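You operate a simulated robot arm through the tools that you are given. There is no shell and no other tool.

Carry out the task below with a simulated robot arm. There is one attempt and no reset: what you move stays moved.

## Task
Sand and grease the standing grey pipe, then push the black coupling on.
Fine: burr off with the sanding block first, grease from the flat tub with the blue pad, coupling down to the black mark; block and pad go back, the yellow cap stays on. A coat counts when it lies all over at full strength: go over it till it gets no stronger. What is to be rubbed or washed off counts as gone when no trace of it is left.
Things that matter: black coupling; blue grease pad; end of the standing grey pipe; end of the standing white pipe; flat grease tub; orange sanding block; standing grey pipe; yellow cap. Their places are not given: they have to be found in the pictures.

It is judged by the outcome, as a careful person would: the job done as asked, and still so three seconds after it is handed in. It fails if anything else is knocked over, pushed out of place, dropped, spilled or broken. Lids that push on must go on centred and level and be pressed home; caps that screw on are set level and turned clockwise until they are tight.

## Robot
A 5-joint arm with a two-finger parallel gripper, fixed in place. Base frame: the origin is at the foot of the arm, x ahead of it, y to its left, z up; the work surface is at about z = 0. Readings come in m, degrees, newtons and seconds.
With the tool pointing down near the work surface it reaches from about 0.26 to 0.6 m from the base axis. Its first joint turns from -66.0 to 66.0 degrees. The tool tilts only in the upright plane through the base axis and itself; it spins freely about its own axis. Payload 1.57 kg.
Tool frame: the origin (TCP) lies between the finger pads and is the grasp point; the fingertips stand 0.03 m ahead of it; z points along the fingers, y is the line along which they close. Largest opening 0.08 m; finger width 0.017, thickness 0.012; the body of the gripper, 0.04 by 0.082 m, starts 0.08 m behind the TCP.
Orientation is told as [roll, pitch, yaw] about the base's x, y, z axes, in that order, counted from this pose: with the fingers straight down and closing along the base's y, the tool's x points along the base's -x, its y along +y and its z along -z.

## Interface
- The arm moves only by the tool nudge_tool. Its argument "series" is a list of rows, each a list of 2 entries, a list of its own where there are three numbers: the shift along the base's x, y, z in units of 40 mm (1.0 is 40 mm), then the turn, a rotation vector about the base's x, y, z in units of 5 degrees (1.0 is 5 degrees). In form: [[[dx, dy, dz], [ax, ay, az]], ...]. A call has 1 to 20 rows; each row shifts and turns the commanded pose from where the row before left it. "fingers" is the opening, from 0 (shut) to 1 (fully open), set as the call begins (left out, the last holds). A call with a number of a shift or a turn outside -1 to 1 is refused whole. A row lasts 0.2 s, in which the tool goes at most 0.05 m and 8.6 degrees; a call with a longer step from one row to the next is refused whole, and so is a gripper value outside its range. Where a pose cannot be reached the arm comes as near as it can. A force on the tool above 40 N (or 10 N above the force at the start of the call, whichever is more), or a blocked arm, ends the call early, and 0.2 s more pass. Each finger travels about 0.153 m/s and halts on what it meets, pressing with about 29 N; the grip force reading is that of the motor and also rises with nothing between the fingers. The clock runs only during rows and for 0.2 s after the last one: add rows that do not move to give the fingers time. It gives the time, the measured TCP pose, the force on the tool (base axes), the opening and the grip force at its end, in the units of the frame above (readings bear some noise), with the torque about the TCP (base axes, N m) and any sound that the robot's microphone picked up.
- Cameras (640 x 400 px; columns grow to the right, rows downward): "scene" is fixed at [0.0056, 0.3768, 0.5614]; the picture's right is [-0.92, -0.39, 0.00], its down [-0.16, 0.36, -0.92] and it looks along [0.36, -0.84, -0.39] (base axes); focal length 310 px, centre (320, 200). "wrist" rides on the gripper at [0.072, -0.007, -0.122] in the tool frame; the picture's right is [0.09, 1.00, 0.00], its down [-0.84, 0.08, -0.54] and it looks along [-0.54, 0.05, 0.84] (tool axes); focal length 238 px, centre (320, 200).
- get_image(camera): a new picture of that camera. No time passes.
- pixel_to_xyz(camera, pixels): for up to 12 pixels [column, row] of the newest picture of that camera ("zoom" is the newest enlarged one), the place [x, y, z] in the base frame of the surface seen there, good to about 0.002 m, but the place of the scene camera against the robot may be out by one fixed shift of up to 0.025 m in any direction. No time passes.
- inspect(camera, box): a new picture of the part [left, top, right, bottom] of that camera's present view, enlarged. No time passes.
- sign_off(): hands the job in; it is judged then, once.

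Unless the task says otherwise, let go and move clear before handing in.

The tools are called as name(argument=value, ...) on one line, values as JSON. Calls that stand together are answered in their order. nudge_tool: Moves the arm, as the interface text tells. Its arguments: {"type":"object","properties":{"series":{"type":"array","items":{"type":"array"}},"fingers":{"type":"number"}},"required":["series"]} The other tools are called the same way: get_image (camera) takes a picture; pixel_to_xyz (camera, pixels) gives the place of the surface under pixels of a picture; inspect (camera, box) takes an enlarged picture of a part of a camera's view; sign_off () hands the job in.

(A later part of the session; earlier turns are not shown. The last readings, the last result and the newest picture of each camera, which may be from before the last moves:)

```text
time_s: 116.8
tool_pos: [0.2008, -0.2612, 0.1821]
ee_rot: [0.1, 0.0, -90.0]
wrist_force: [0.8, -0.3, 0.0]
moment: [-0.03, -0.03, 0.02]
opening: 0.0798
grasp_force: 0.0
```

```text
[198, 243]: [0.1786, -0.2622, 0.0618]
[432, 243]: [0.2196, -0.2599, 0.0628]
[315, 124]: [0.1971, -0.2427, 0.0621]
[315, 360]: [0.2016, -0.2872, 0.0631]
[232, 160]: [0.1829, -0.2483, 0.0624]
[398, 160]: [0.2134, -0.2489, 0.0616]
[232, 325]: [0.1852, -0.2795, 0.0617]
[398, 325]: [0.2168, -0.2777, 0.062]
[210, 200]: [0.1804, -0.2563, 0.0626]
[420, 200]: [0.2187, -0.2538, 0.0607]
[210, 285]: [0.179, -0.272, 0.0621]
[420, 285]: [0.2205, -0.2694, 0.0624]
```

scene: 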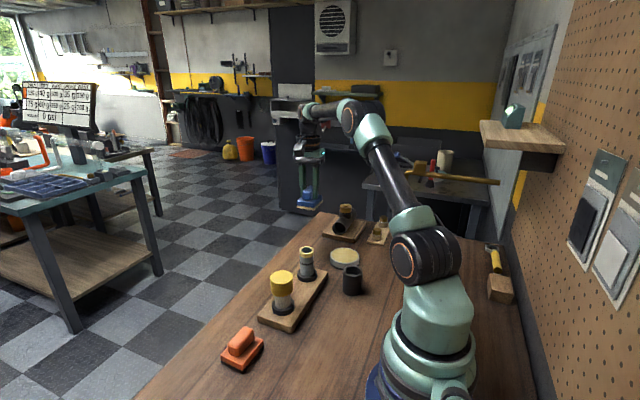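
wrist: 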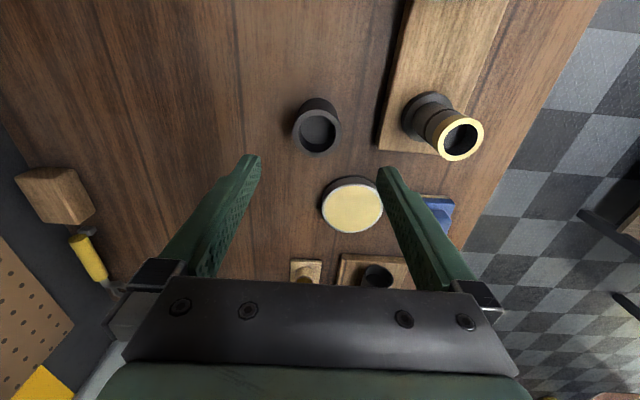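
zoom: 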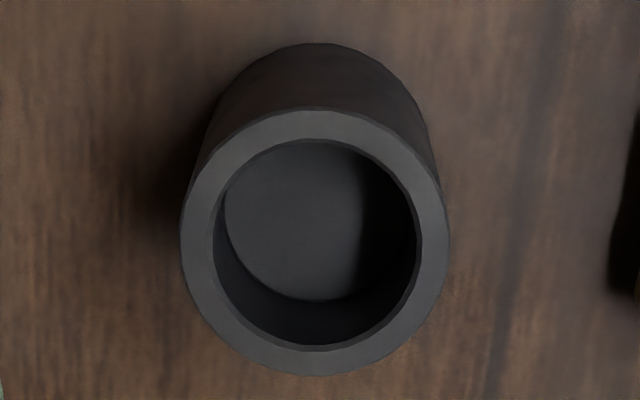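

To align precisely I'll use matching views: from here the coupling's top rim centre appears at about wrist pixel (317.1, 133.6). I'll move above the pipe 43.5 mm higher (same height over its rim) and compare the pixel.

nudge_tool(series=[[[0.2, 0.03, 0.5], [0, 0, 0]], [[0.5, 0.08, 0.5875], [0, 0, 0]], [[0.6, 0.09, 0], [0, 0, 0]], [[0.6, 0.09, 0], [0, 0, 0]], [[0.6, 0.09, 0], [0, 0, 0]], [[0.4, 0.06, 0], [0, 0, 0]], [[0.1125, 0.0225, 0], [0, 0, 0]], [[0, 0, 0], [0, 0, 0]], [[0, 0, 0], [0, 0, 0]]])

get_image(camera="wrist")

inspect(camera="wrist", box=[280, 90, 356, 162])

```text
time_s: 118.8
tool_pos: [0.3229, -0.2422, 0.2245]
ee_rot: [0.0, 0.0, -90.0]
wrist_force: [-0.5, -1.0, 0.0]
moment: [-0.01, -0.01, 0.0]
opening: 0.0799
grasp_force: 0.0
```

```text
taken
```

wrist: 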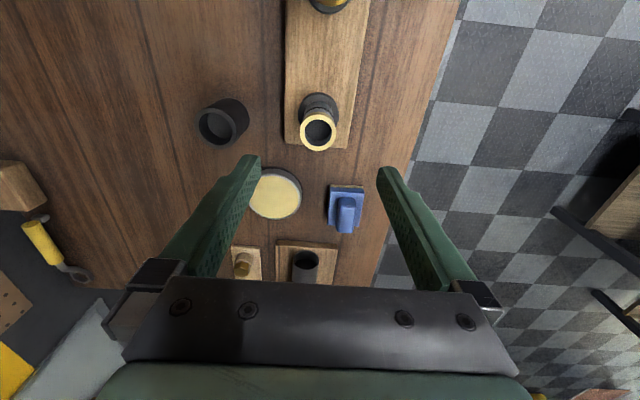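

```text
5.56 times, centred on (318, 126) of wrist
```

zoom: 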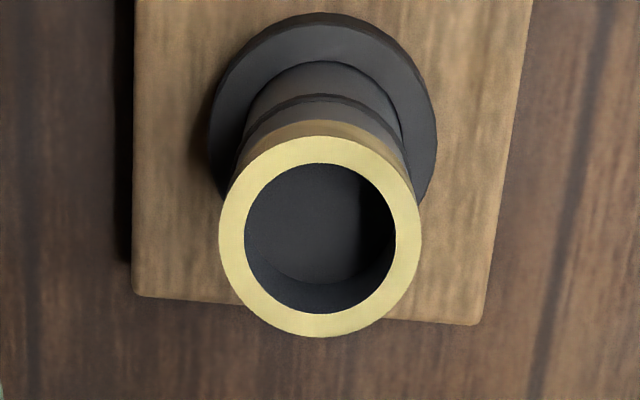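

At the same height the pipe rim centre shows at zoom (320, 236.5) versus the coupling's (315, 242), so the pipe is about (+0.8, +0.9) mm from where I assumed; the fit is tight (bore ≈37.4 mm, pipe ≈36 mm). I'll go back, squeeze the coupling once to centre it between the fingers, release and re-measure.

nudge_tool(series=[[[-0.2, -0.03, 0], [0, 0, 0]], [[-0.5, -0.08, 0], [0, 0, 0]], [[-0.65, -0.1, 0], [0, 0, 0]], [[-0.65, -0.1, 0], [0, 0, 0]], [[-0.6, -0.1, 0], [0, 0, 0]], [[-0.3, -0.05, -0.3], [0, 0, 0]], [[-0.15, -0.0275, -0.4875], [0, 0, 0]], [[0, 0, -0.3], [0, 0, 0]], [[0, 0, 0], [0, 0, 0]]])

get_image(camera="wrist")

```text
time_s: 120.8
tool_pos: [0.199, -0.2628, 0.1814]
ee_rot: [0.0, -0.1, -90.0]
wrist_force: [0.1, -0.5, -0.1]
moment: [-0.01, -0.02, 0.01]
opening: 0.0802
grasp_force: 0.1
```

```text
taken
```

wrist: 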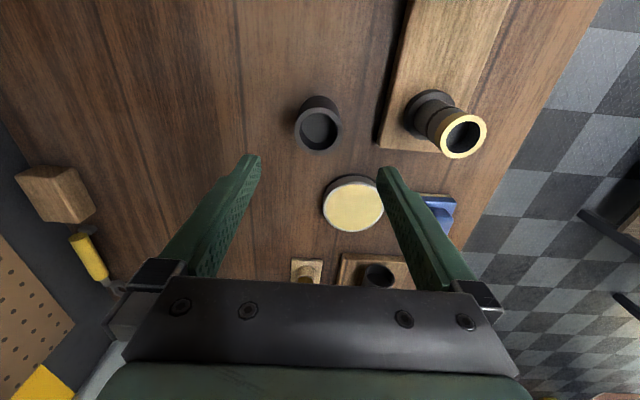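

Lined up above the coupling. I'll take a reference zoom and descend around it.

inspect(camera="wrist", box=[280, 90, 356, 162])

nudge_tool(series=[[[0, 0, -0.4], [0, 0, 0]], [[0, 0, -0.6], [0, 0, 0]], [[0, 0, -0.6], [0, 0, 0]], [[0, 0, -0.5], [0, 0, 0]], [[0, 0, -0.5], [0, 0, 0]], [[0, 0, -0.4], [0, 0, 0]], [[0, 0, -0.3], [0, 0, 0]], [[0, 0, -0.1675], [0, 0, 0]], [[0, 0, 0], [0, 0, 0]]])

get_image(camera="wrist")

inspect(camera="scene", box=[300, 220, 400, 310])

```text
5.56 times, centred on (318, 126) of wrist
```

zoom: 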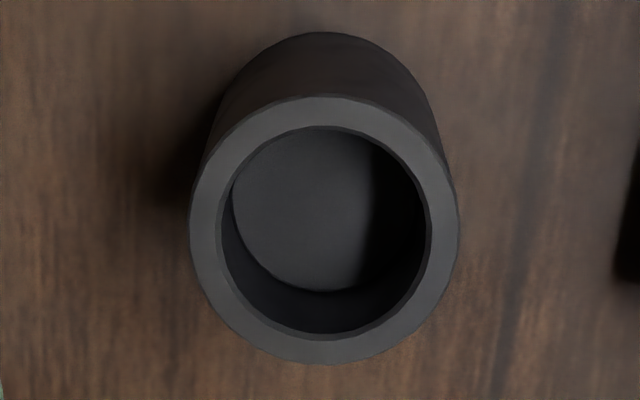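

```text
time_s: 122.8
tool_pos: [0.2008, -0.2625, 0.0446]
ee_rot: [0.0, 0.0, -90.0]
wrist_force: [-0.6, 0.6, -0.5]
moment: [0.03, 0.0, -0.04]
opening: 0.08
grasp_force: 0.0
```

```text
taken
```

wrist: 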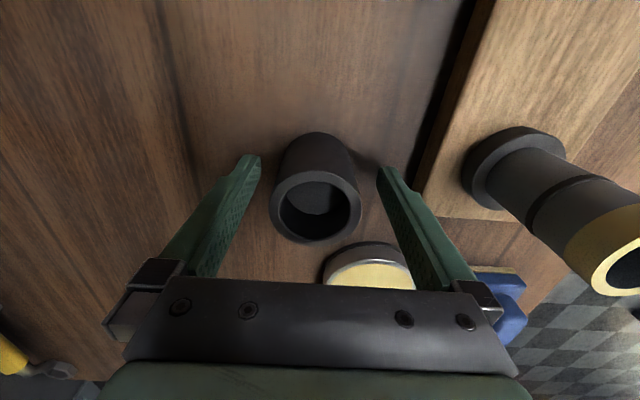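

```text
4.44 times, centred on (350, 265) of scene
```

zoom: 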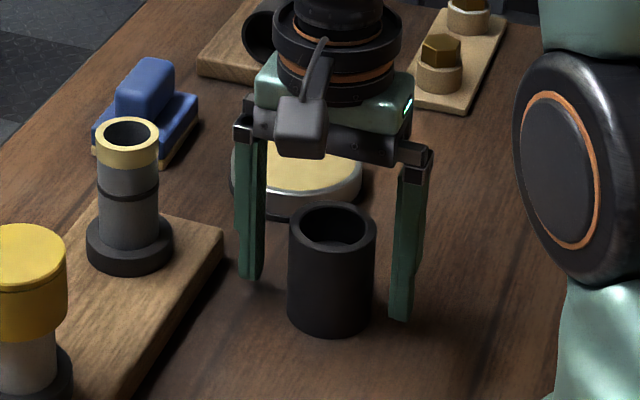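

The fingers straddle the coupling with room each side. I'll close gently to centre it.

nudge_tool(series=[[[0, 0, 0], [0, 0, 0]], [[0, 0, 0], [0, 0, 0]], [[0, 0, 0], [0, 0, 0]]], fingers=0.4)

get_image(camera="wrist")

```text
time_s: 123.6
tool_pos: [0.2016, -0.2619, 0.0435]
ee_rot: [0.0, 0.0, -90.0]
wrist_force: [0.1, -0.2, 0.0]
moment: [-0.04, 0.0, 0.02]
opening: 0.0497
grasp_force: 28.6
```

```text
taken
```

wrist: 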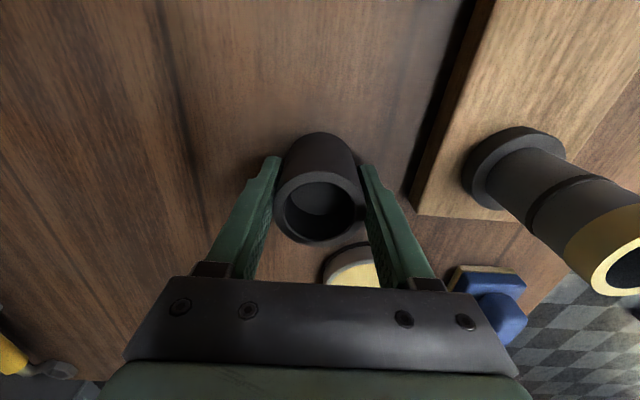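

Outer diameter reads 49.7 mm, centred. I'll release, rise straight up to the reference height and measure the pixel, then come back down to the very same pose.

nudge_tool(series=[[[0, 0, 0], [0, 0, 0]], [[0, 0, 0], [0, 0, 0]], [[0, 0, 0.4], [0, 0, 0]], [[0, 0, 0.6], [0, 0, 0]], [[0, 0, 0.6], [0, 0, 0]], [[0, 0, 0.6], [0, 0, 0]], [[0, 0, 0.6], [0, 0, 0]], [[0, 0, 0.4], [0, 0, 0]], [[0, 0, 0.2675], [0, 0, 0]], [[0, 0, 0], [0, 0, 0]], [[0, 0, 0], [0, 0, 0]]], fingers=1)

inspect(camera="wrist", box=[280, 90, 356, 162])

pixel_to_xyz(camera="zoom", pixels=[[207, 230], [441, 230], [324, 111], [324, 347], [241, 147], [407, 147], [241, 312], [407, 312], [219, 187], [429, 187], [219, 272], [429, 272]])

```text
time_s: 126.0
tool_pos: [0.2004, -0.2611, 0.1804]
ee_rot: [-0.1, 0.0, -90.0]
wrist_force: [1.1, 0.5, -0.2]
moment: [-0.01, 0.02, 0.05]
opening: 0.08
grasp_force: 0.0
```

```text
5.56 times, centred on (318, 126) of wrist
```

zoom: 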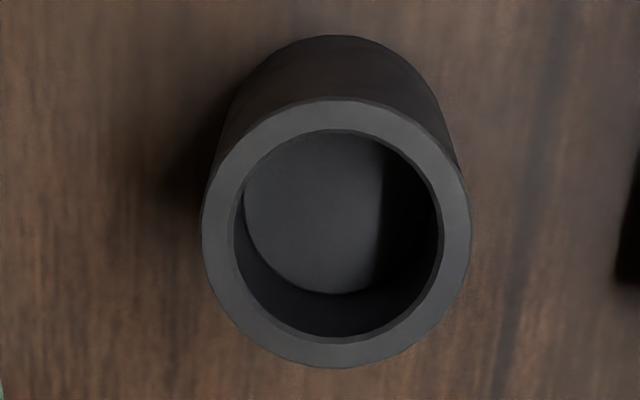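

```text
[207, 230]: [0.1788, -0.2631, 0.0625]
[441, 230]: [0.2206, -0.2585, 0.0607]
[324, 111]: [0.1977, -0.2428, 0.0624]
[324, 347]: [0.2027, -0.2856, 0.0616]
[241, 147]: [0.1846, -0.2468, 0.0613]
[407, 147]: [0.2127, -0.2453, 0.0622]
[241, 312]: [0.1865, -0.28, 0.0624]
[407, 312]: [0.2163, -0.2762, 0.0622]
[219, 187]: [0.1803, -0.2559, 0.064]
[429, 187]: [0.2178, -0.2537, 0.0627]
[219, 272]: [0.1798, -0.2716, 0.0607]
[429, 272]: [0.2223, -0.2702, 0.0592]
```

After squeezing, the coupling rim centre shows at zoom (336, 233.5) from this pose; the pipe showed at (320, 236.5) from its matching pose. That gives a carry displacement of about (+0.1191, +0.0186) m. I'll go back down, grip, and lift.

nudge_tool(series=[[[0, 0, -0.4], [0, 0, 0]], [[0, 0, -0.6], [0, 0, 0]], [[0, 0, -0.6], [0, 0, 0]], [[0, 0, -0.5], [0, 0, 0]], [[0, 0, -0.5], [0, 0, 0]], [[0, 0, -0.4], [0, 0, 0]], [[0, 0, -0.3], [0, 0, 0]], [[0, 0, -0.1675], [0, 0, 0]], [[0, 0, 0], [0, 0, 0]]])

get_image(camera="wrist")

nudge_tool(series=[[[0, 0, 0], [0, 0, 0]], [[0, 0, 0], [0, 0, 0]], [[0, 0, 0], [0, 0, 0]]], fingers=0.4)

get_image(camera="wrist")

```text
time_s: 128.0
tool_pos: [0.2015, -0.2624, 0.0407]
ee_rot: [0.0, 0.0, -90.0]
wrist_force: [-0.5, -0.6, 0.4]
moment: [-0.05, 0.03, 0.0]
opening: 0.0799
grasp_force: 0.1
```

```text
taken
```

wrist: 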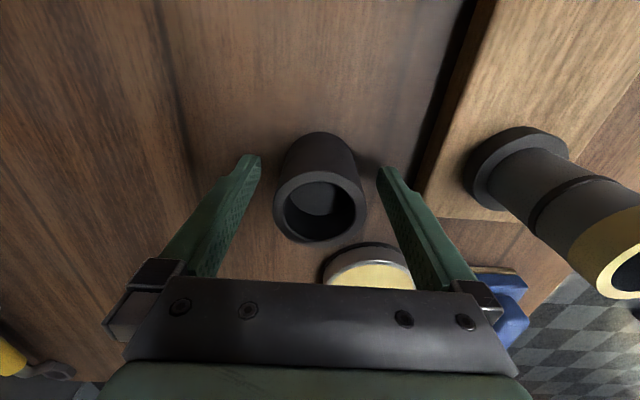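

```text
time_s: 128.8
tool_pos: [0.2011, -0.2626, 0.0429]
ee_rot: [0.1, 0.0, -90.0]
wrist_force: [-0.1, 0.5, -0.1]
moment: [-0.01, -0.01, 0.01]
opening: 0.0497
grasp_force: 29.0
```

```text
taken
```

wrist: 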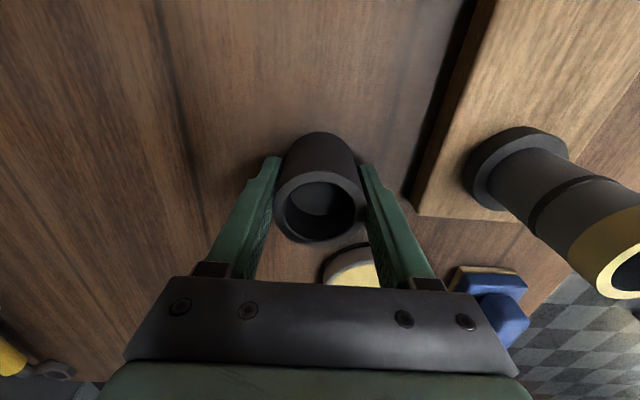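

The coupling sits unchanged between the fingers. I'll lift it 130 mm and carry it above the pipe.

nudge_tool(series=[[[0, 0, 0.25], [0, 0, 0]], [[0, 0, 0.5], [0, 0, 0]], [[0, 0, 0.6], [0, 0, 0]], [[0, 0, 0.7], [0, 0, 0]], [[0, 0, 0.7], [0, 0, 0]], [[0, 0, 0.5], [0, 0, 0]], [[0.2, 0.03, 0], [0, 0, 0]], [[0.5, 0.08, 0], [0, 0, 0]], [[0.6, 0.095, 0], [0, 0, 0]], [[0.6, 0.095, 0], [0, 0, 0]], [[0.55, 0.085, 0], [0, 0, 0]], [[0.35, 0.05, 0], [0, 0, 0]], [[0.1775, 0.03, 0], [0, 0, 0]], [[0, 0, 0], [0, 0, 0]], [[0, 0, 0], [0, 0, 0]]])

get_image(camera="wrist")

inspect(camera="scene", box=[270, 195, 350, 290])

```text
time_s: 132.0
tool_pos: [0.3213, -0.2441, 0.173]
ee_rot: [0.0, 0.1, -90.0]
wrist_force: [0.8, 0.3, 0.0]
moment: [0.01, 0.01, -0.03]
opening: 0.0493
grasp_force: 28.9
```

```text
taken
```

wrist: 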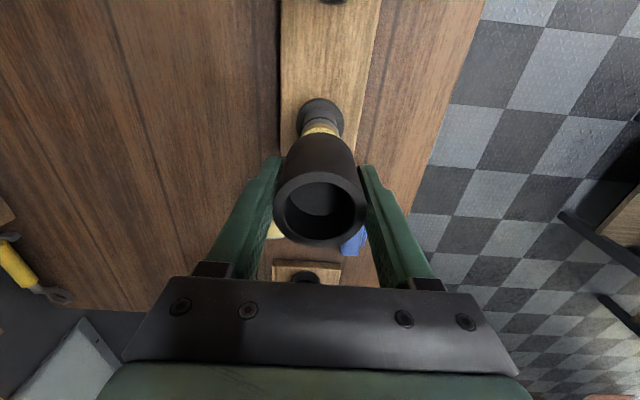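

```text
4.21 times, centred on (310, 242) of scene
```

zoom: 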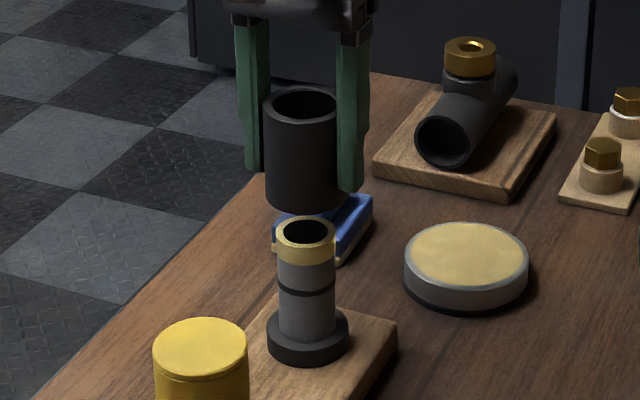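

The wrist view and scene zoom show the coupling above the pipe. I'll take several still readings to average the pose noise.

nudge_tool(series=[[[0, 0, 0], [0, 0, 0]]])

nudge_tool(series=[[[0, 0, 0], [0, 0, 0]]])

nudge_tool(series=[[[0, 0, 0], [0, 0, 0]]])

inspect(camera="wrist", box=[265, 90, 375, 250])

```text
time_s: 132.4
tool_pos: [0.3185, -0.2457, 0.1723]
ee_rot: [0.0, 0.0, -90.0]
wrist_force: [0.5, 0.1, -1.2]
moment: [-0.01, 0.0, 0.02]
opening: 0.0492
grasp_force: 29.5
```

```text
time_s: 132.8
tool_pos: [0.3211, -0.2442, 0.1727]
ee_rot: [0.0, -0.1, -90.1]
wrist_force: [0.5, -1.0, 0.7]
moment: [0.01, -0.02, 0.0]
opening: 0.0494
grasp_force: 29.8
```

```text
time_s: 133.2
tool_pos: [0.32, -0.2452, 0.1729]
ee_rot: [0.0, 0.0, -90.0]
wrist_force: [0.4, 0.1, 0.3]
moment: [-0.03, -0.03, -0.03]
opening: 0.0494
grasp_force: 28.3
```

```text
2.50 times, centred on (320, 170) of wrist
```

zoom: 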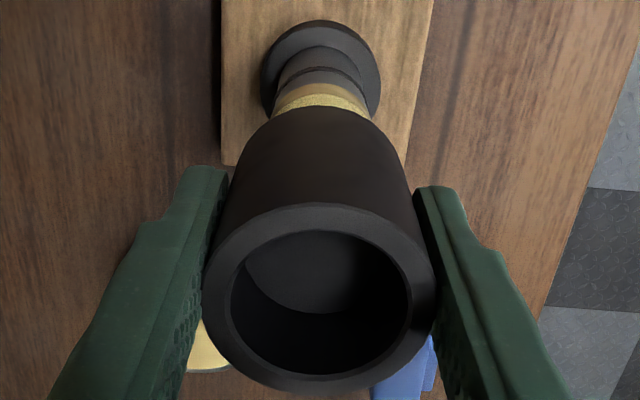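

Average tracking offset here matches that at the pick, so the displacement holds. I'll check alignment from the scene camera more tightly.

inspect(camera="scene", box=[290, 210, 330, 285])

inspect(camera="scene", box=[292, 210, 328, 250])

```text
5.33 times, centred on (310, 248) of scene
```

zoom: 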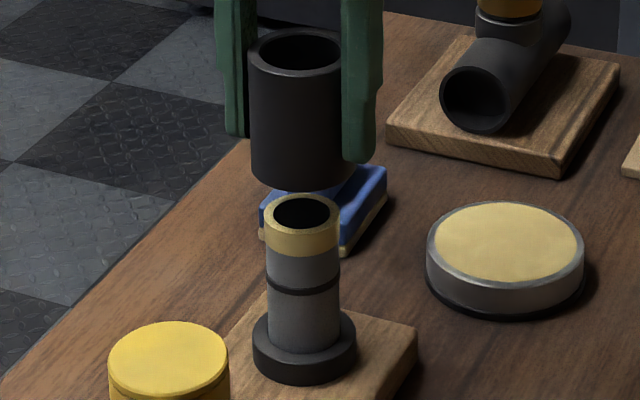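

```text
10.00 times, centred on (310, 230) of scene
```

zoom: 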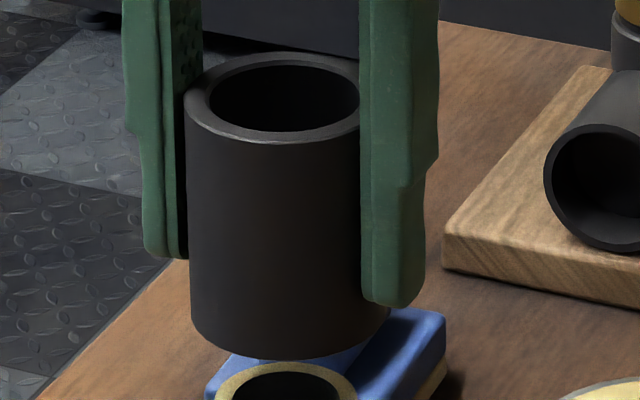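

From the scene camera the coupling's lower edge seems centred about 1 mm right of the pipe axis. I'll zoom in further to measure both edges.

inspect(camera="scene", box=[294, 233, 322, 250])

inspect(camera="scene", box=[294, 243, 322, 260])

```text
16.00 times, centred on (308, 242) of scene
```

zoom: 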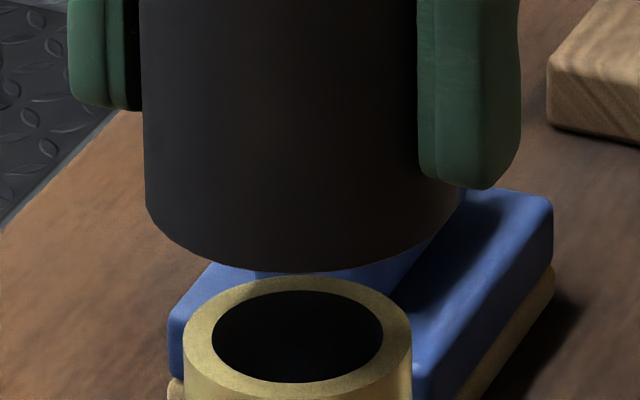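

```text
16.00 times, centred on (308, 252) of scene
```

zoom: 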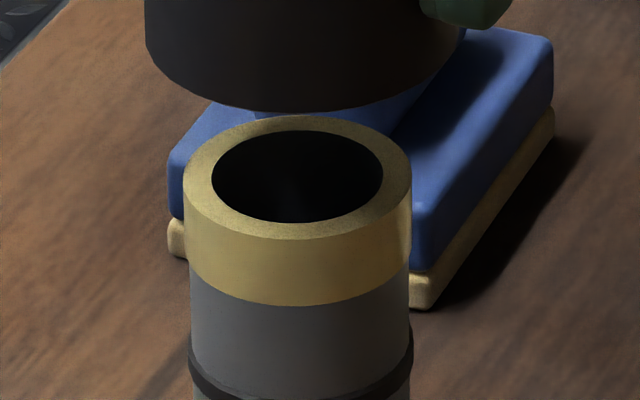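

The scene view suggests roughly 1.5 mm offset along its left direction. I'll check the lateral (x) alignment finely in the wrist view, comparing the coupling rim's centre column with the pipe's band and flange.

inspect(camera="wrist", box=[290, 92, 350, 130])

inspect(camera="wrist", box=[266, 166, 374, 250])

```text
10.53 times, centred on (320, 111) of wrist
```

zoom: 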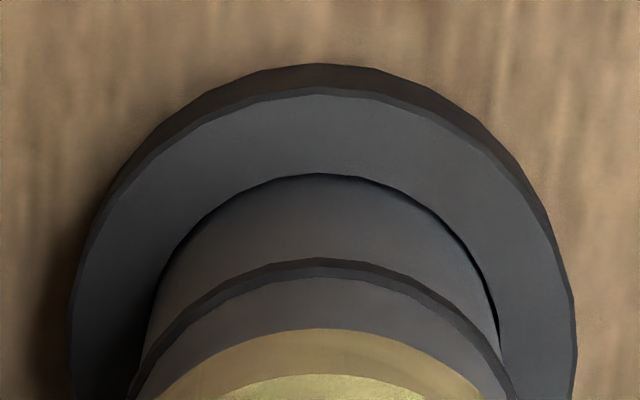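

```text
4.76 times, centred on (320, 208) of wrist
```

zoom: 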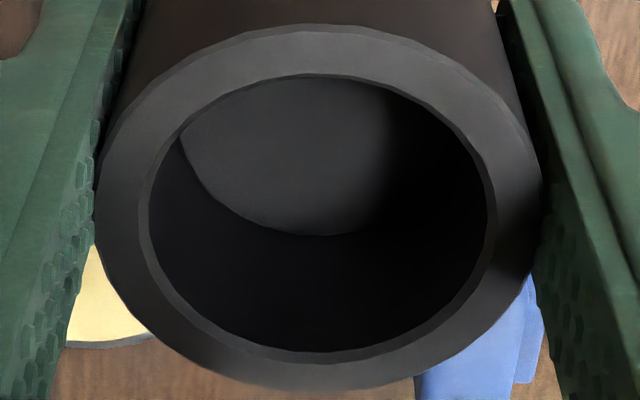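

Working through the wrist geometry (coupling rim at rows 171–248, pipe band apex at row ~127) and the scene edges (coupling 145–463 vs pipe 183–411 at 16x), the pipe is about +0.4 mm in x and +2.6 mm in y from the coupling axis. I'll correct that and lower to a few mm above the rim.

nudge_tool(series=[[[0.01, 0.065, 0], [0, 0, 0]], [[0, 0, -0.2], [0, 0, 0]], [[0, 0, -0.2], [0, 0, 0]], [[0, 0, -0.1], [0, 0, 0]], [[0, 0, 0], [0, 0, 0]], [[0, 0, 0], [0, 0, 0]]])

inspect(camera="scene", box=[294, 236, 322, 253])

inspect(camera="wrist", box=[290, 96, 350, 140])

inspect(camera="wrist", box=[266, 166, 374, 250])

```text
time_s: 134.6
tool_pos: [0.3203, -0.242, 0.153]
ee_rot: [0.0, 0.0, -90.0]
wrist_force: [-0.2, -1.1, -0.3]
moment: [0.01, 0.04, 0.0]
opening: 0.0497
grasp_force: 28.8
```

```text
16.00 times, centred on (308, 244) of scene
```

zoom: 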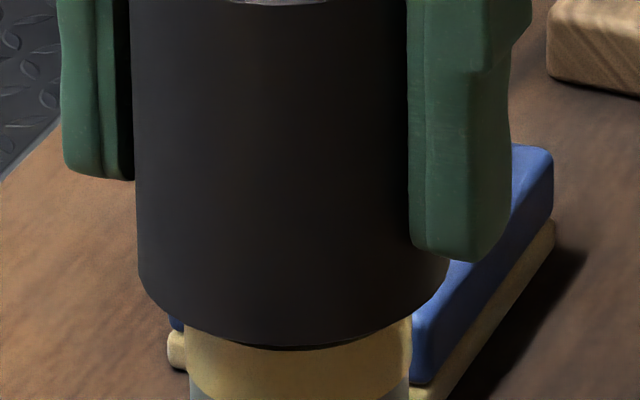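

```text
9.09 times, centred on (320, 118) of wrist
```

zoom: 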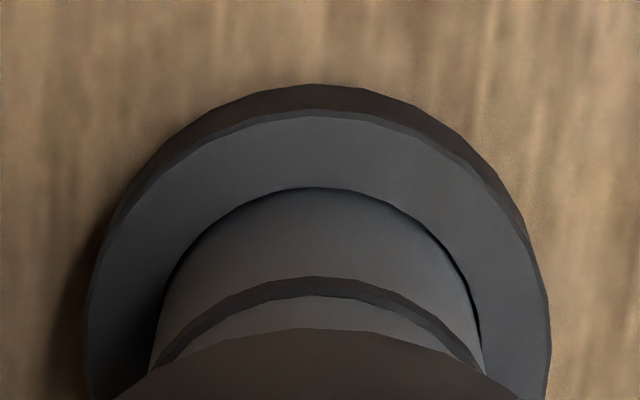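

```text
4.76 times, centred on (320, 208) of wrist
```

zoom: 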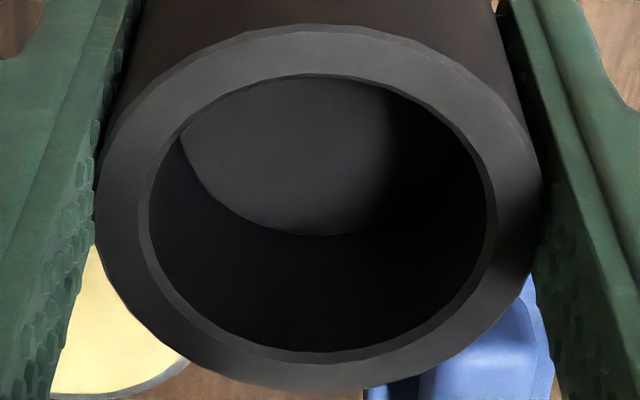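

Now the scene zoom (coupling 138–453 vs pipe 184–412) and wrist view agree to within about 0.3–0.4 mm. I'll shift -0.3 mm in y and lower gently, watching for force.

nudge_tool(series=[[[0, -0.0075, 0], [0, 0, 0]], [[0, 0, -0.05], [0, 0, 0]], [[0, 0, -0.05], [0, 0, 0]], [[0, 0, 0], [0, 0, 0]]])

nudge_tool(series=[[[0, 0, -0.025], [0, 0, 0]], [[0, 0, -0.025], [0, 0, 0]], [[0, 0, 0], [0, 0, 0]]])

```text
time_s: 135.6
tool_pos: [0.3196, -0.2421, 0.1486]
ee_rot: [0.0, -0.1, -90.0]
wrist_force: [0.8, 0.1, -0.6]
moment: [0.02, 0.0, -0.02]
opening: 0.0491
grasp_force: 28.9
```

```text
time_s: 136.4
tool_pos: [0.3208, -0.2421, 0.1477]
ee_rot: [0.0, 0.0, -90.0]
wrist_force: [-0.9, 0.5, -0.4]
moment: [0.0, -0.02, 0.01]
opening: 0.0492
grasp_force: 29.2
```

nudge_tool(series=[[[0, 0, -0.025], [0, 0, 0]], [[0, 0, 0], [0, 0, 0]]])

nudge_tool(series=[[[0, 0, -0.025], [0, 0, 0]], [[0, 0, 0], [0, 0, 0]]])

inspect(camera="scene", box=[294, 240, 322, 257])

```text
time_s: 137.0
tool_pos: [0.3209, -0.2412, 0.1445]
ee_rot: [-0.1, -0.1, -90.0]
wrist_force: [0.2, 0.5, -0.7]
moment: [0.04, 0.05, 0.01]
opening: 0.0494
grasp_force: 28.7
```

```text
time_s: 137.6
tool_pos: [0.3192, -0.2408, 0.1445]
ee_rot: [0.1, 0.0, -90.0]
wrist_force: [0.1, 0.3, -0.5]
moment: [0.02, 0.04, -0.01]
opening: 0.0492
grasp_force: 28.9
```

```text
16.00 times, centred on (308, 248) of scene
```

zoom: 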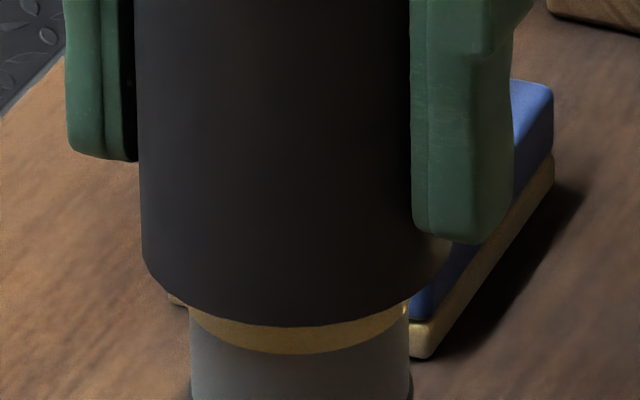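

No force and the coupling's lower edge is already about 4 mm below the rim — it has entered cleanly. I'll keep lowering in 2 mm steps.

nudge_tool(series=[[[0, 0, -0.05], [0, 0, 0]], [[0, 0, -0.05], [0, 0, 0]], [[0, 0, 0], [0, 0, 0]]])

nudge_tool(series=[[[0, 0, -0.05], [0, 0, 0]], [[0, 0, -0.05], [0, 0, 0]], [[0, 0, 0], [0, 0, 0]]])

inspect(camera="scene", box=[290, 235, 326, 270])

```text
time_s: 138.4
tool_pos: [0.3198, -0.2413, 0.1397]
ee_rot: [0.0, 0.1, -90.0]
wrist_force: [-0.3, -0.7, -0.4]
moment: [-0.04, 0.0, -0.02]
opening: 0.0497
grasp_force: 29.4
```

```text
time_s: 139.2
tool_pos: [0.3203, -0.2413, 0.1373]
ee_rot: [-0.1, 0.0, -90.1]
wrist_force: [1.1, -0.7, -0.4]
moment: [-0.01, -0.01, 0.0]
opening: 0.0492
grasp_force: 29.2
```

```text
11.43 times, centred on (308, 252) of scene
```

zoom: 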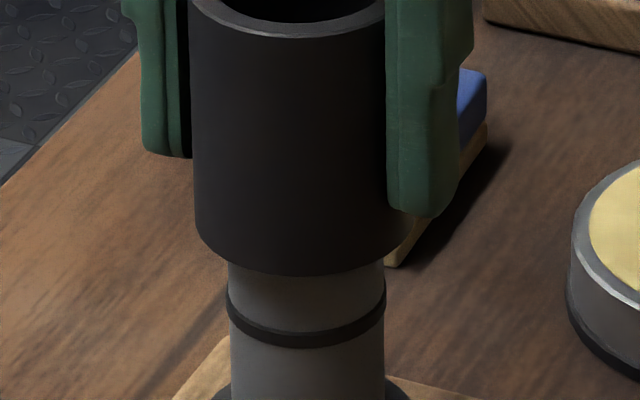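

The coupling is sliding on freely; its front edge (row 273) is about 15 mm above the mark (row 327). I'll go 10 mm further and check.

nudge_tool(series=[[[0, 0, -0.05], [0, 0, 0]], [[0, 0, -0.05], [0, 0, 0]], [[0, 0, -0.05], [0, 0, 0]], [[0, 0, 0], [0, 0, 0]]])

nudge_tool(series=[[[0, 0, -0.05], [0, 0, 0]], [[0, 0, -0.05], [0, 0, 0]], [[0, 0, 0], [0, 0, 0]]])

inspect(camera="scene", box=[290, 235, 326, 270])

```text
time_s: 140.2
tool_pos: [0.3207, -0.2418, 0.1312]
ee_rot: [-0.1, 0.1, -90.0]
wrist_force: [-0.2, -0.3, -0.9]
moment: [0.02, 0.03, -0.04]
opening: 0.0492
grasp_force: 28.8
```

```text
time_s: 141.0
tool_pos: [0.3197, -0.2414, 0.1268]
ee_rot: [0.1, 0.0, -90.0]
wrist_force: [-0.2, -0.1, -0.9]
moment: [0.03, 0.01, 0.0]
opening: 0.0494
grasp_force: 28.9
```

```text
11.43 times, centred on (308, 252) of scene
```

zoom: 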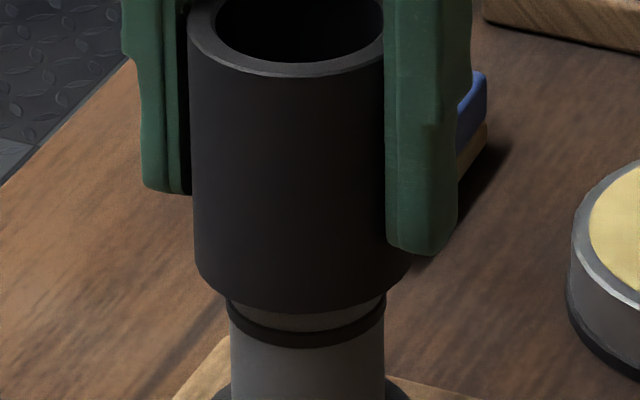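

Gap to the mark's upper edge is about 6 mm now, with no resistance. I'll go 4 mm more, then 1 mm steps watching force.

nudge_tool(series=[[[0, 0, -0.05], [0, 0, 0]], [[0, 0, -0.05], [0, 0, 0]], [[0, 0, 0], [0, 0, 0]]])

nudge_tool(series=[[[0, 0, -0.025], [0, 0, 0]], [[0, 0, -0.025], [0, 0, 0]], [[0, 0, 0], [0, 0, 0]]])

inspect(camera="scene", box=[290, 240, 326, 275])

```text
time_s: 141.8
tool_pos: [0.3191, -0.2411, 0.1211]
ee_rot: [0.0, 0.0, -90.0]
wrist_force: [0.2, -0.2, 0.3]
moment: [0.0, -0.01, -0.03]
opening: 0.0493
grasp_force: 29.0
```

```text
time_s: 142.6
tool_pos: [0.3194, -0.2407, 0.1208]
ee_rot: [0.0, -0.1, -90.0]
wrist_force: [1.1, -2.4, 0.2]
moment: [-0.05, -0.02, 0.03]
opening: 0.0492
grasp_force: 28.8
```

```text
11.43 times, centred on (308, 258) of scene
```

zoom: 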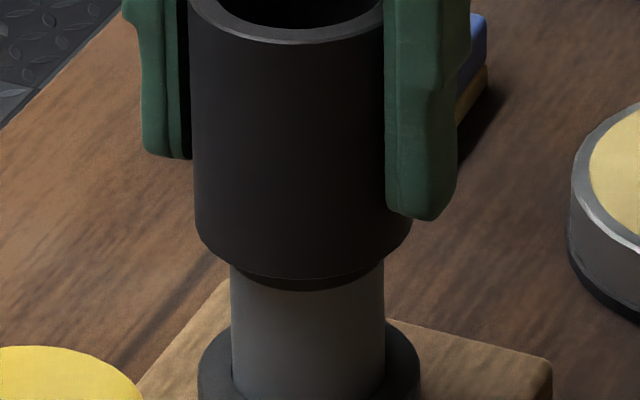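

The lower edge is now about at the mark's upper edge. I'll continue in 0.5–1 mm steps toward the mark, feeling for the stop.

nudge_tool(series=[[[0, 0, -0.025], [0, 0, 0]], [[0, 0, 0], [0, 0, 0]]])

nudge_tool(series=[[[0, 0, -0.0125], [0, 0, 0]], [[0, 0, 0], [0, 0, 0]]])

inspect(camera="scene", box=[294, 252, 322, 269])

```text
time_s: 143.2
tool_pos: [0.3204, -0.2413, 0.1206]
ee_rot: [-0.1, 0.0, -90.0]
wrist_force: [1.7, -3.3, -0.3]
moment: [-0.09, -0.05, -0.02]
opening: 0.0492
grasp_force: 28.9
```

```text
time_s: 143.8
tool_pos: [0.3201, -0.2422, 0.1188]
ee_rot: [0.0, 0.0, -90.0]
wrist_force: [1.0, -2.0, 0.1]
moment: [-0.08, -0.02, 0.02]
opening: 0.0492
grasp_force: 29.2
```

```text
16.00 times, centred on (308, 260) of scene
```

zoom: 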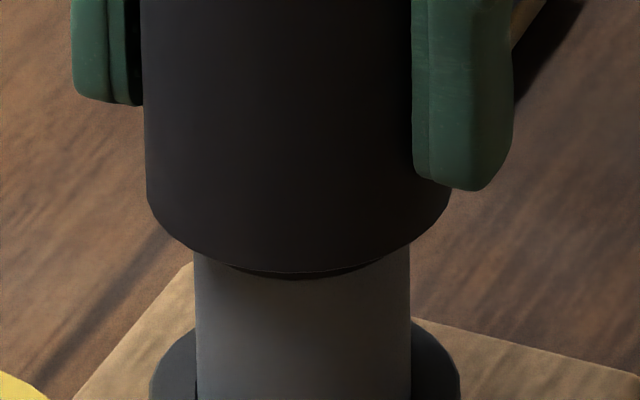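

The edge has just passed the top of the mark (a sliver of the mark shows at row 272–279). I'll continue half-millimetre steps to reach mid-mark or the stop.

nudge_tool(series=[[[0, -0.004, -0.0125], [0, 0, 0]], [[0, 0, 0], [0, 0, 0]]])

nudge_tool(series=[[[0, 0, -0.0125], [0, 0, 0]], [[0, 0, 0], [0, 0, 0]]])

inspect(camera="scene", box=[294, 252, 322, 269])

```text
time_s: 144.4
tool_pos: [0.3189, -0.2414, 0.1176]
ee_rot: [0.0, 0.0, -90.0]
wrist_force: [-0.2, -10.1, -5.5]
moment: [-0.31, 0.02, 0.1]
opening: 0.0491
grasp_force: 29.2
```

```text
time_s: 145.0
tool_pos: [0.3212, -0.2423, 0.1186]
ee_rot: [0.0, 0.0, -90.1]
wrist_force: [-0.5, -9.3, -2.7]
moment: [-0.34, 0.05, 0.08]
opening: 0.0493
grasp_force: 29.2
```

```text
16.00 times, centred on (308, 260) of scene
```

zoom: 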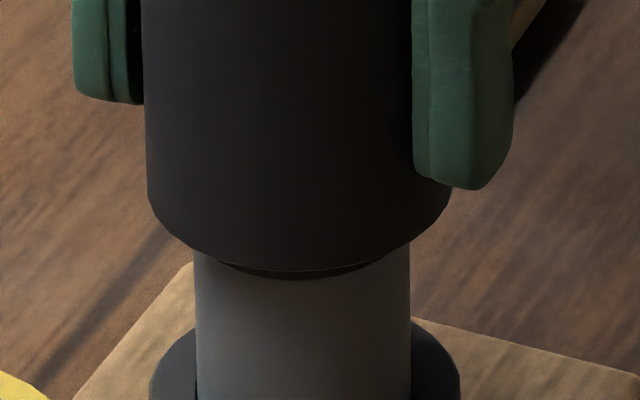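

Side force rose to about -10 N in y with contact near the coupling's lower end, so it sits slightly too far +y. I'll relieve by nudging -0.4 mm in y and re-read.

nudge_tool(series=[[[0, -0.01, 0], [0, 0, 0]], [[0, 0, 0], [0, 0, 0]]])

nudge_tool(series=[[[0, 0, 0], [0, 0, 0]]])

```text
time_s: 145.6
tool_pos: [0.3203, -0.2432, 0.1186]
ee_rot: [-0.1, 0.1, -89.9]
wrist_force: [1.7, -1.8, -3.3]
moment: [-0.07, -0.1, 0.04]
opening: 0.0493
grasp_force: 29.1
```

```text
time_s: 146.0
tool_pos: [0.3201, -0.2424, 0.1177]
ee_rot: [-0.1, -0.1, -89.9]
wrist_force: [1.6, 1.4, -3.5]
moment: [0.09, -0.15, -0.02]
opening: 0.0495
grasp_force: 28.7
```

Side force is relieved (≈1 N). I'll continue down in 0.5 mm steps.

nudge_tool(series=[[[0, 0, -0.0125], [0, 0, 0]], [[0, 0, 0], [0, 0, 0]]])

nudge_tool(series=[[[0, 0, -0.0125], [0, 0, 0]], [[0, 0, 0], [0, 0, 0]]])

inspect(camera="scene", box=[294, 252, 322, 269])

```text
time_s: 146.6
tool_pos: [0.3195, -0.2414, 0.1171]
ee_rot: [0.0, 0.0, -90.1]
wrist_force: [0.8, 1.7, -1.3]
moment: [0.13, -0.03, 0.16]
opening: 0.0491
grasp_force: 29.1
```

```text
time_s: 147.2
tool_pos: [0.3211, -0.2412, 0.117]
ee_rot: [0.1, 0.1, -89.9]
wrist_force: [-2.4, 3.6, 11.9]
moment: [0.2, 0.18, 0.11]
opening: 0.0493
grasp_force: 29.3
```

```text
16.00 times, centred on (308, 260) of scene
```

zoom: 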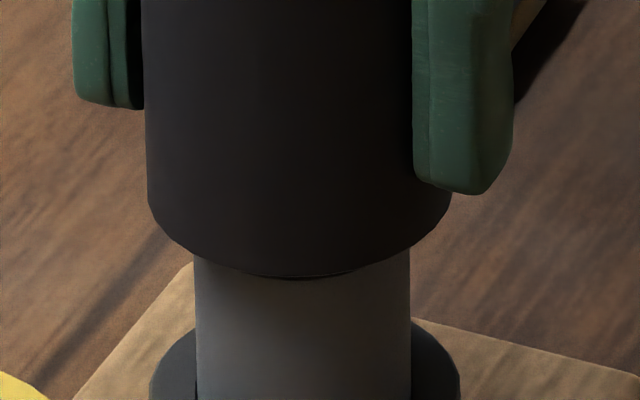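

Upward force of 12 N now with the lower edge inside the mark band — likely the stop. I'll push another 0.4 mm to confirm.

nudge_tool(series=[[[0, 0, -0.01], [0, 0, 0]], [[0, 0, 0], [0, 0, 0]]])

inspect(camera="scene", box=[294, 252, 322, 269])

```text
time_s: 147.8
tool_pos: [0.321, -0.2419, 0.1177]
ee_rot: [0.0, 0.0, -90.1]
wrist_force: [-6.7, 4.9, 22.9]
moment: [0.14, 0.25, 0.1]
opening: 0.0492
grasp_force: 29.2
```

```text
16.00 times, centred on (308, 260) of scene
```

zoom: 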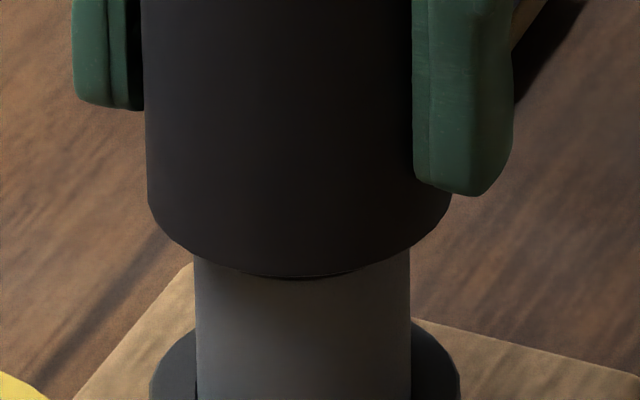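

Force climbs ~11 N per 0.4 mm with no movement of the edge (row 277), so the coupling is seated on its stop, with its lower edge at the mark. I'll give one more firm press, then unload and release.

nudge_tool(series=[[[0, 0, -0.008], [0, 0, 0]], [[0, 0, 0], [0, 0, 0]]])

inspect(camera="wrist", box=[280, 90, 360, 150])

inspect(camera="scene", box=[294, 252, 322, 269])

```text
time_s: 148.4
tool_pos: [0.3206, -0.2422, 0.1168]
ee_rot: [0.1, 0.0, -90.0]
wrist_force: [-5.9, 2.8, 23.4]
moment: [-0.01, 0.23, 0.13]
opening: 0.0491
grasp_force: 29.0
```

```text
6.67 times, centred on (320, 120) of wrist
```

zoom: 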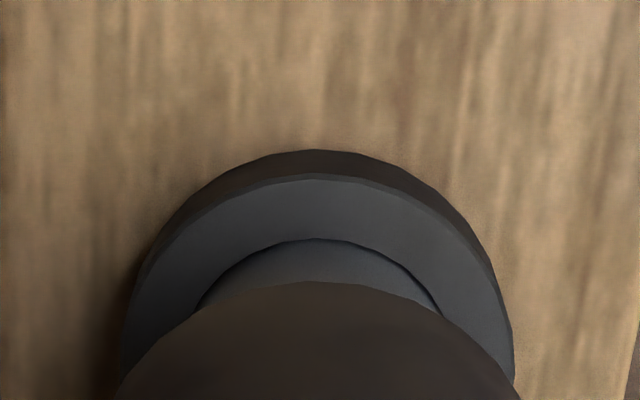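

```text
16.00 times, centred on (308, 260) of scene
```

zoom: 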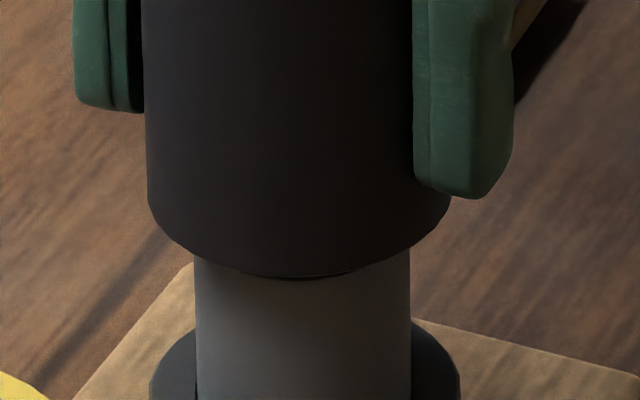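

The edge stays put while the fingers begin to slip at 23 N, so it is against its stop. I'll unload, open the fingers and rise clear to inspect.

nudge_tool(series=[[[0, 0, 0.02], [0, 0, 0]], [[0, 0, 0], [0, 0, 0]]])

nudge_tool(series=[[[0, 0, 0], [0, 0, 0]], [[0, 0, 0], [0, 0, 0]], [[0, 0, 0], [0, 0, 0]]], fingers=1)

inspect(camera="scene", box=[294, 252, 322, 269])

get_image(camera="wrist")

```text
time_s: 149.0
tool_pos: [0.3198, -0.2423, 0.1155]
ee_rot: [0.0, 0.0, -90.0]
wrist_force: [3.1, -2.3, 0.2]
moment: [-0.18, -0.15, 0.1]
opening: 0.0493
grasp_force: 28.4
```

```text
time_s: 149.8
tool_pos: [0.3203, -0.2406, 0.1179]
ee_rot: [0.0, 0.1, -89.9]
wrist_force: [-1.2, 0.0, 0.4]
moment: [-0.01, -0.01, -0.01]
opening: 0.0799
grasp_force: 0.0
```

```text
16.00 times, centred on (308, 260) of scene
```

zoom: 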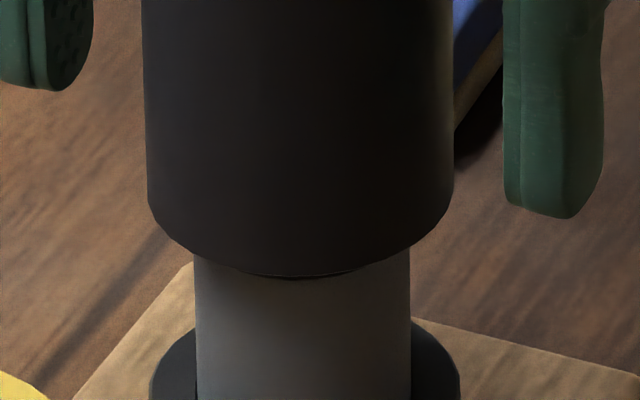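

```text
taken
```

wrist: 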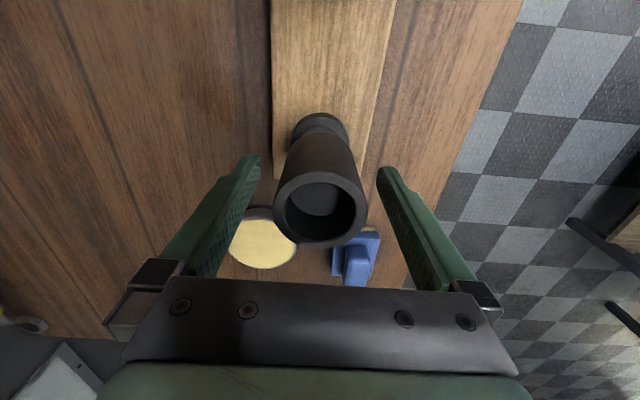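

The coupling stands on the pipe. I'll measure its top and lower edges with the scene camera against the earlier mark readings (mark spanned scene z≈0.0906–0.0959, rim 0.124).

inspect(camera="scene", box=[290, 230, 326, 270])

pixel_to_xyz(camera="zoom", pixels=[[305, 299], [290, 298], [320, 297], [260, 290], [305, 308], [305, 312], [305, 320], [240, 50], [300, 105], [300, 100], [370, 60], [305, 340]])

```text
10.00 times, centred on (308, 250) of scene
```

zoom: 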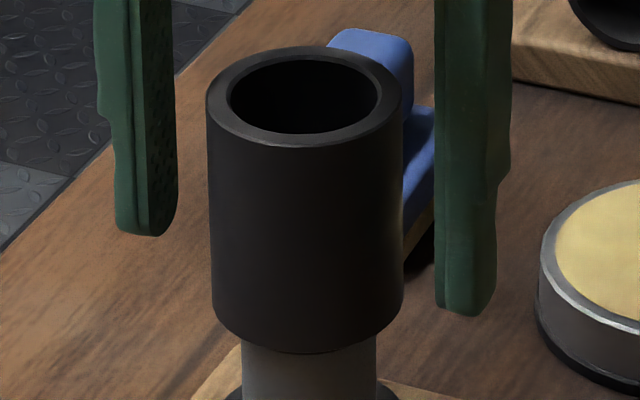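

```text
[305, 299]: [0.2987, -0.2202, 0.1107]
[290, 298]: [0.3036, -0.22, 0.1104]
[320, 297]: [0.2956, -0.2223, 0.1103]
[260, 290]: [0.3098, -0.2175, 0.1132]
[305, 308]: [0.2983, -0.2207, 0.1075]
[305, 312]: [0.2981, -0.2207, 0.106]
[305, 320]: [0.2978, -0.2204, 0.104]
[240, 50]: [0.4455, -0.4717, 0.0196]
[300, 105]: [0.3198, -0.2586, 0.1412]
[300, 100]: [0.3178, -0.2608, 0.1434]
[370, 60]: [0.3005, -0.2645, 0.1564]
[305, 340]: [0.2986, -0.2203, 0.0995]
```

The lower edge reads scene z≈0.096, right at the mark's upper edge (0.096). To be sure it is pressed home, I'll rise, narrow the fingers to 40 mm, and press evenly on the coupling's top rim.

nudge_tool(series=[[[0, 0, 0.3], [0, 0, 0]], [[0, 0, 0.6], [0, 0, 0]], [[0, 0, 0.6], [0, 0, 0]], [[0, 0, 0.3], [0, 0, 0]], [[0, 0, 0], [0, 0, 0]]])

nudge_tool(series=[[[0, -0.0625, 0], [0, 0, 0]], [[0, 0, 0], [0, 0, 0]], [[0, 0, 0], [0, 0, 0]]], fingers=0.5)

get_image(camera="wrist")

inspect(camera="scene", box=[280, 215, 340, 275])

```text
time_s: 151.0
tool_pos: [0.3203, -0.2439, 0.1894]
ee_rot: [0.0, 0.0, -90.0]
wrist_force: [0.4, -0.3, -0.4]
moment: [0.0, -0.02, 0.03]
opening: 0.0799
grasp_force: 0.1
```

```text
time_s: 151.8
tool_pos: [0.3189, -0.245, 0.1888]
ee_rot: [0.1, 0.0, -90.1]
wrist_force: [0.5, 0.3, 1.0]
moment: [-0.04, 0.04, 0.03]
opening: 0.0399
grasp_force: 0.0
```

```text
taken
```

wrist: 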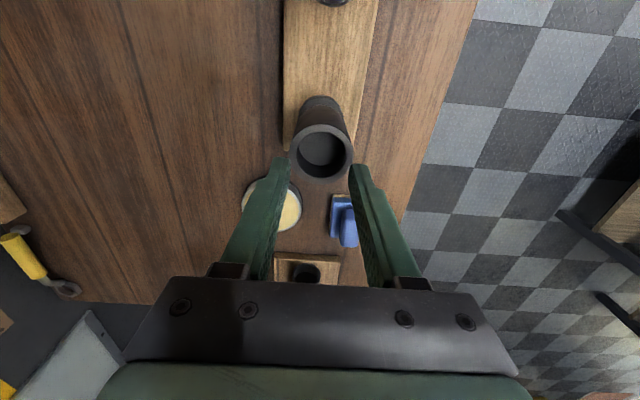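

```text
6.67 times, centred on (310, 245) of scene
```

zoom: 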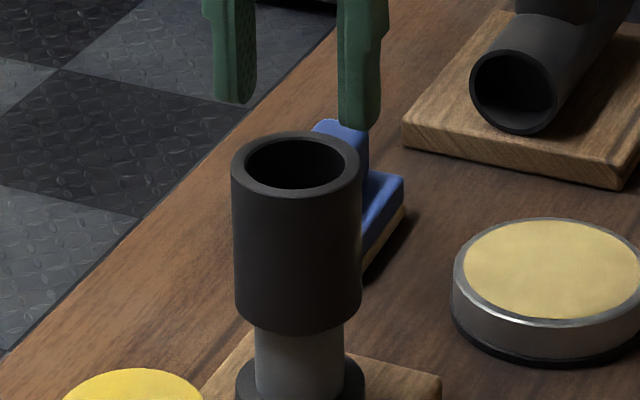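

The fingers are above the rim walls on both sides. I'll lower to near contact and press in steps.

nudge_tool(series=[[[0, 0, -0.3], [0, 0, 0]], [[0, 0, -0.2], [0, 0, 0]], [[0, 0, 0], [0, 0, 0]]])

inspect(camera="scene", box=[285, 225, 335, 270])

inspect(camera="wrist", box=[260, 90, 380, 200])

```text
time_s: 152.6
tool_pos: [0.3189, -0.2447, 0.1699]
ee_rot: [0.0, 0.0, -90.0]
wrist_force: [1.0, 1.0, 0.6]
moment: [0.01, 0.01, -0.01]
opening: 0.0401
grasp_force: 0.2
```

```text
8.89 times, centred on (310, 248) of scene
```

zoom: 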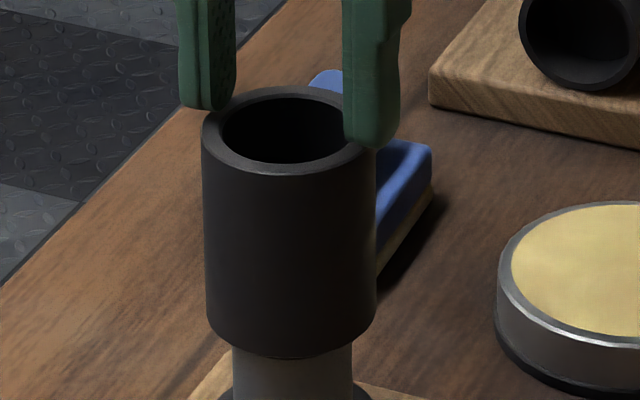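

```text
3.64 times, centred on (320, 145) of wrist
```

zoom: 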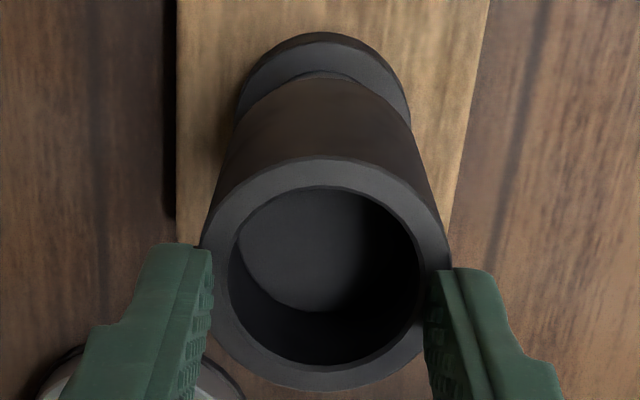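

Tips are about to meet the rim. I'll narrow slightly to 38.5 mm for fuller overlap and press down stepwise.

nudge_tool(series=[[[0, 0, 0], [0, 0, 0]], [[0, 0, -0.04], [0, 0, 0]], [[0, 0, 0], [0, 0, 0]]], fingers=0.48)

nudge_tool(series=[[[0, 0, -0.025], [0, 0, 0]], [[0, 0, 0], [0, 0, 0]]])

nudge_tool(series=[[[0, 0, -0.025], [0, 0, 0]], [[0, 0, 0], [0, 0, 0]]])

```text
time_s: 153.4
tool_pos: [0.3191, -0.2446, 0.1675]
ee_rot: [0.0, 0.0, -90.1]
wrist_force: [0.0, -0.3, -0.5]
moment: [0.0, -0.03, 0.0]
opening: 0.0384
grasp_force: 0.0
```

```text
time_s: 154.0
tool_pos: [0.3192, -0.2458, 0.1665]
ee_rot: [-0.1, 0.0, -90.0]
wrist_force: [-3.9, 4.8, 12.2]
moment: [0.15, 0.19, -0.01]
opening: 0.0384
grasp_force: 0.0
```

```text
time_s: 154.6
tool_pos: [0.3204, -0.2456, 0.1668]
ee_rot: [0.0, -0.1, -90.0]
wrist_force: [-8.7, 8.1, 35.0]
moment: [0.23, 0.56, -0.02]
opening: 0.0383
grasp_force: 0.1
```

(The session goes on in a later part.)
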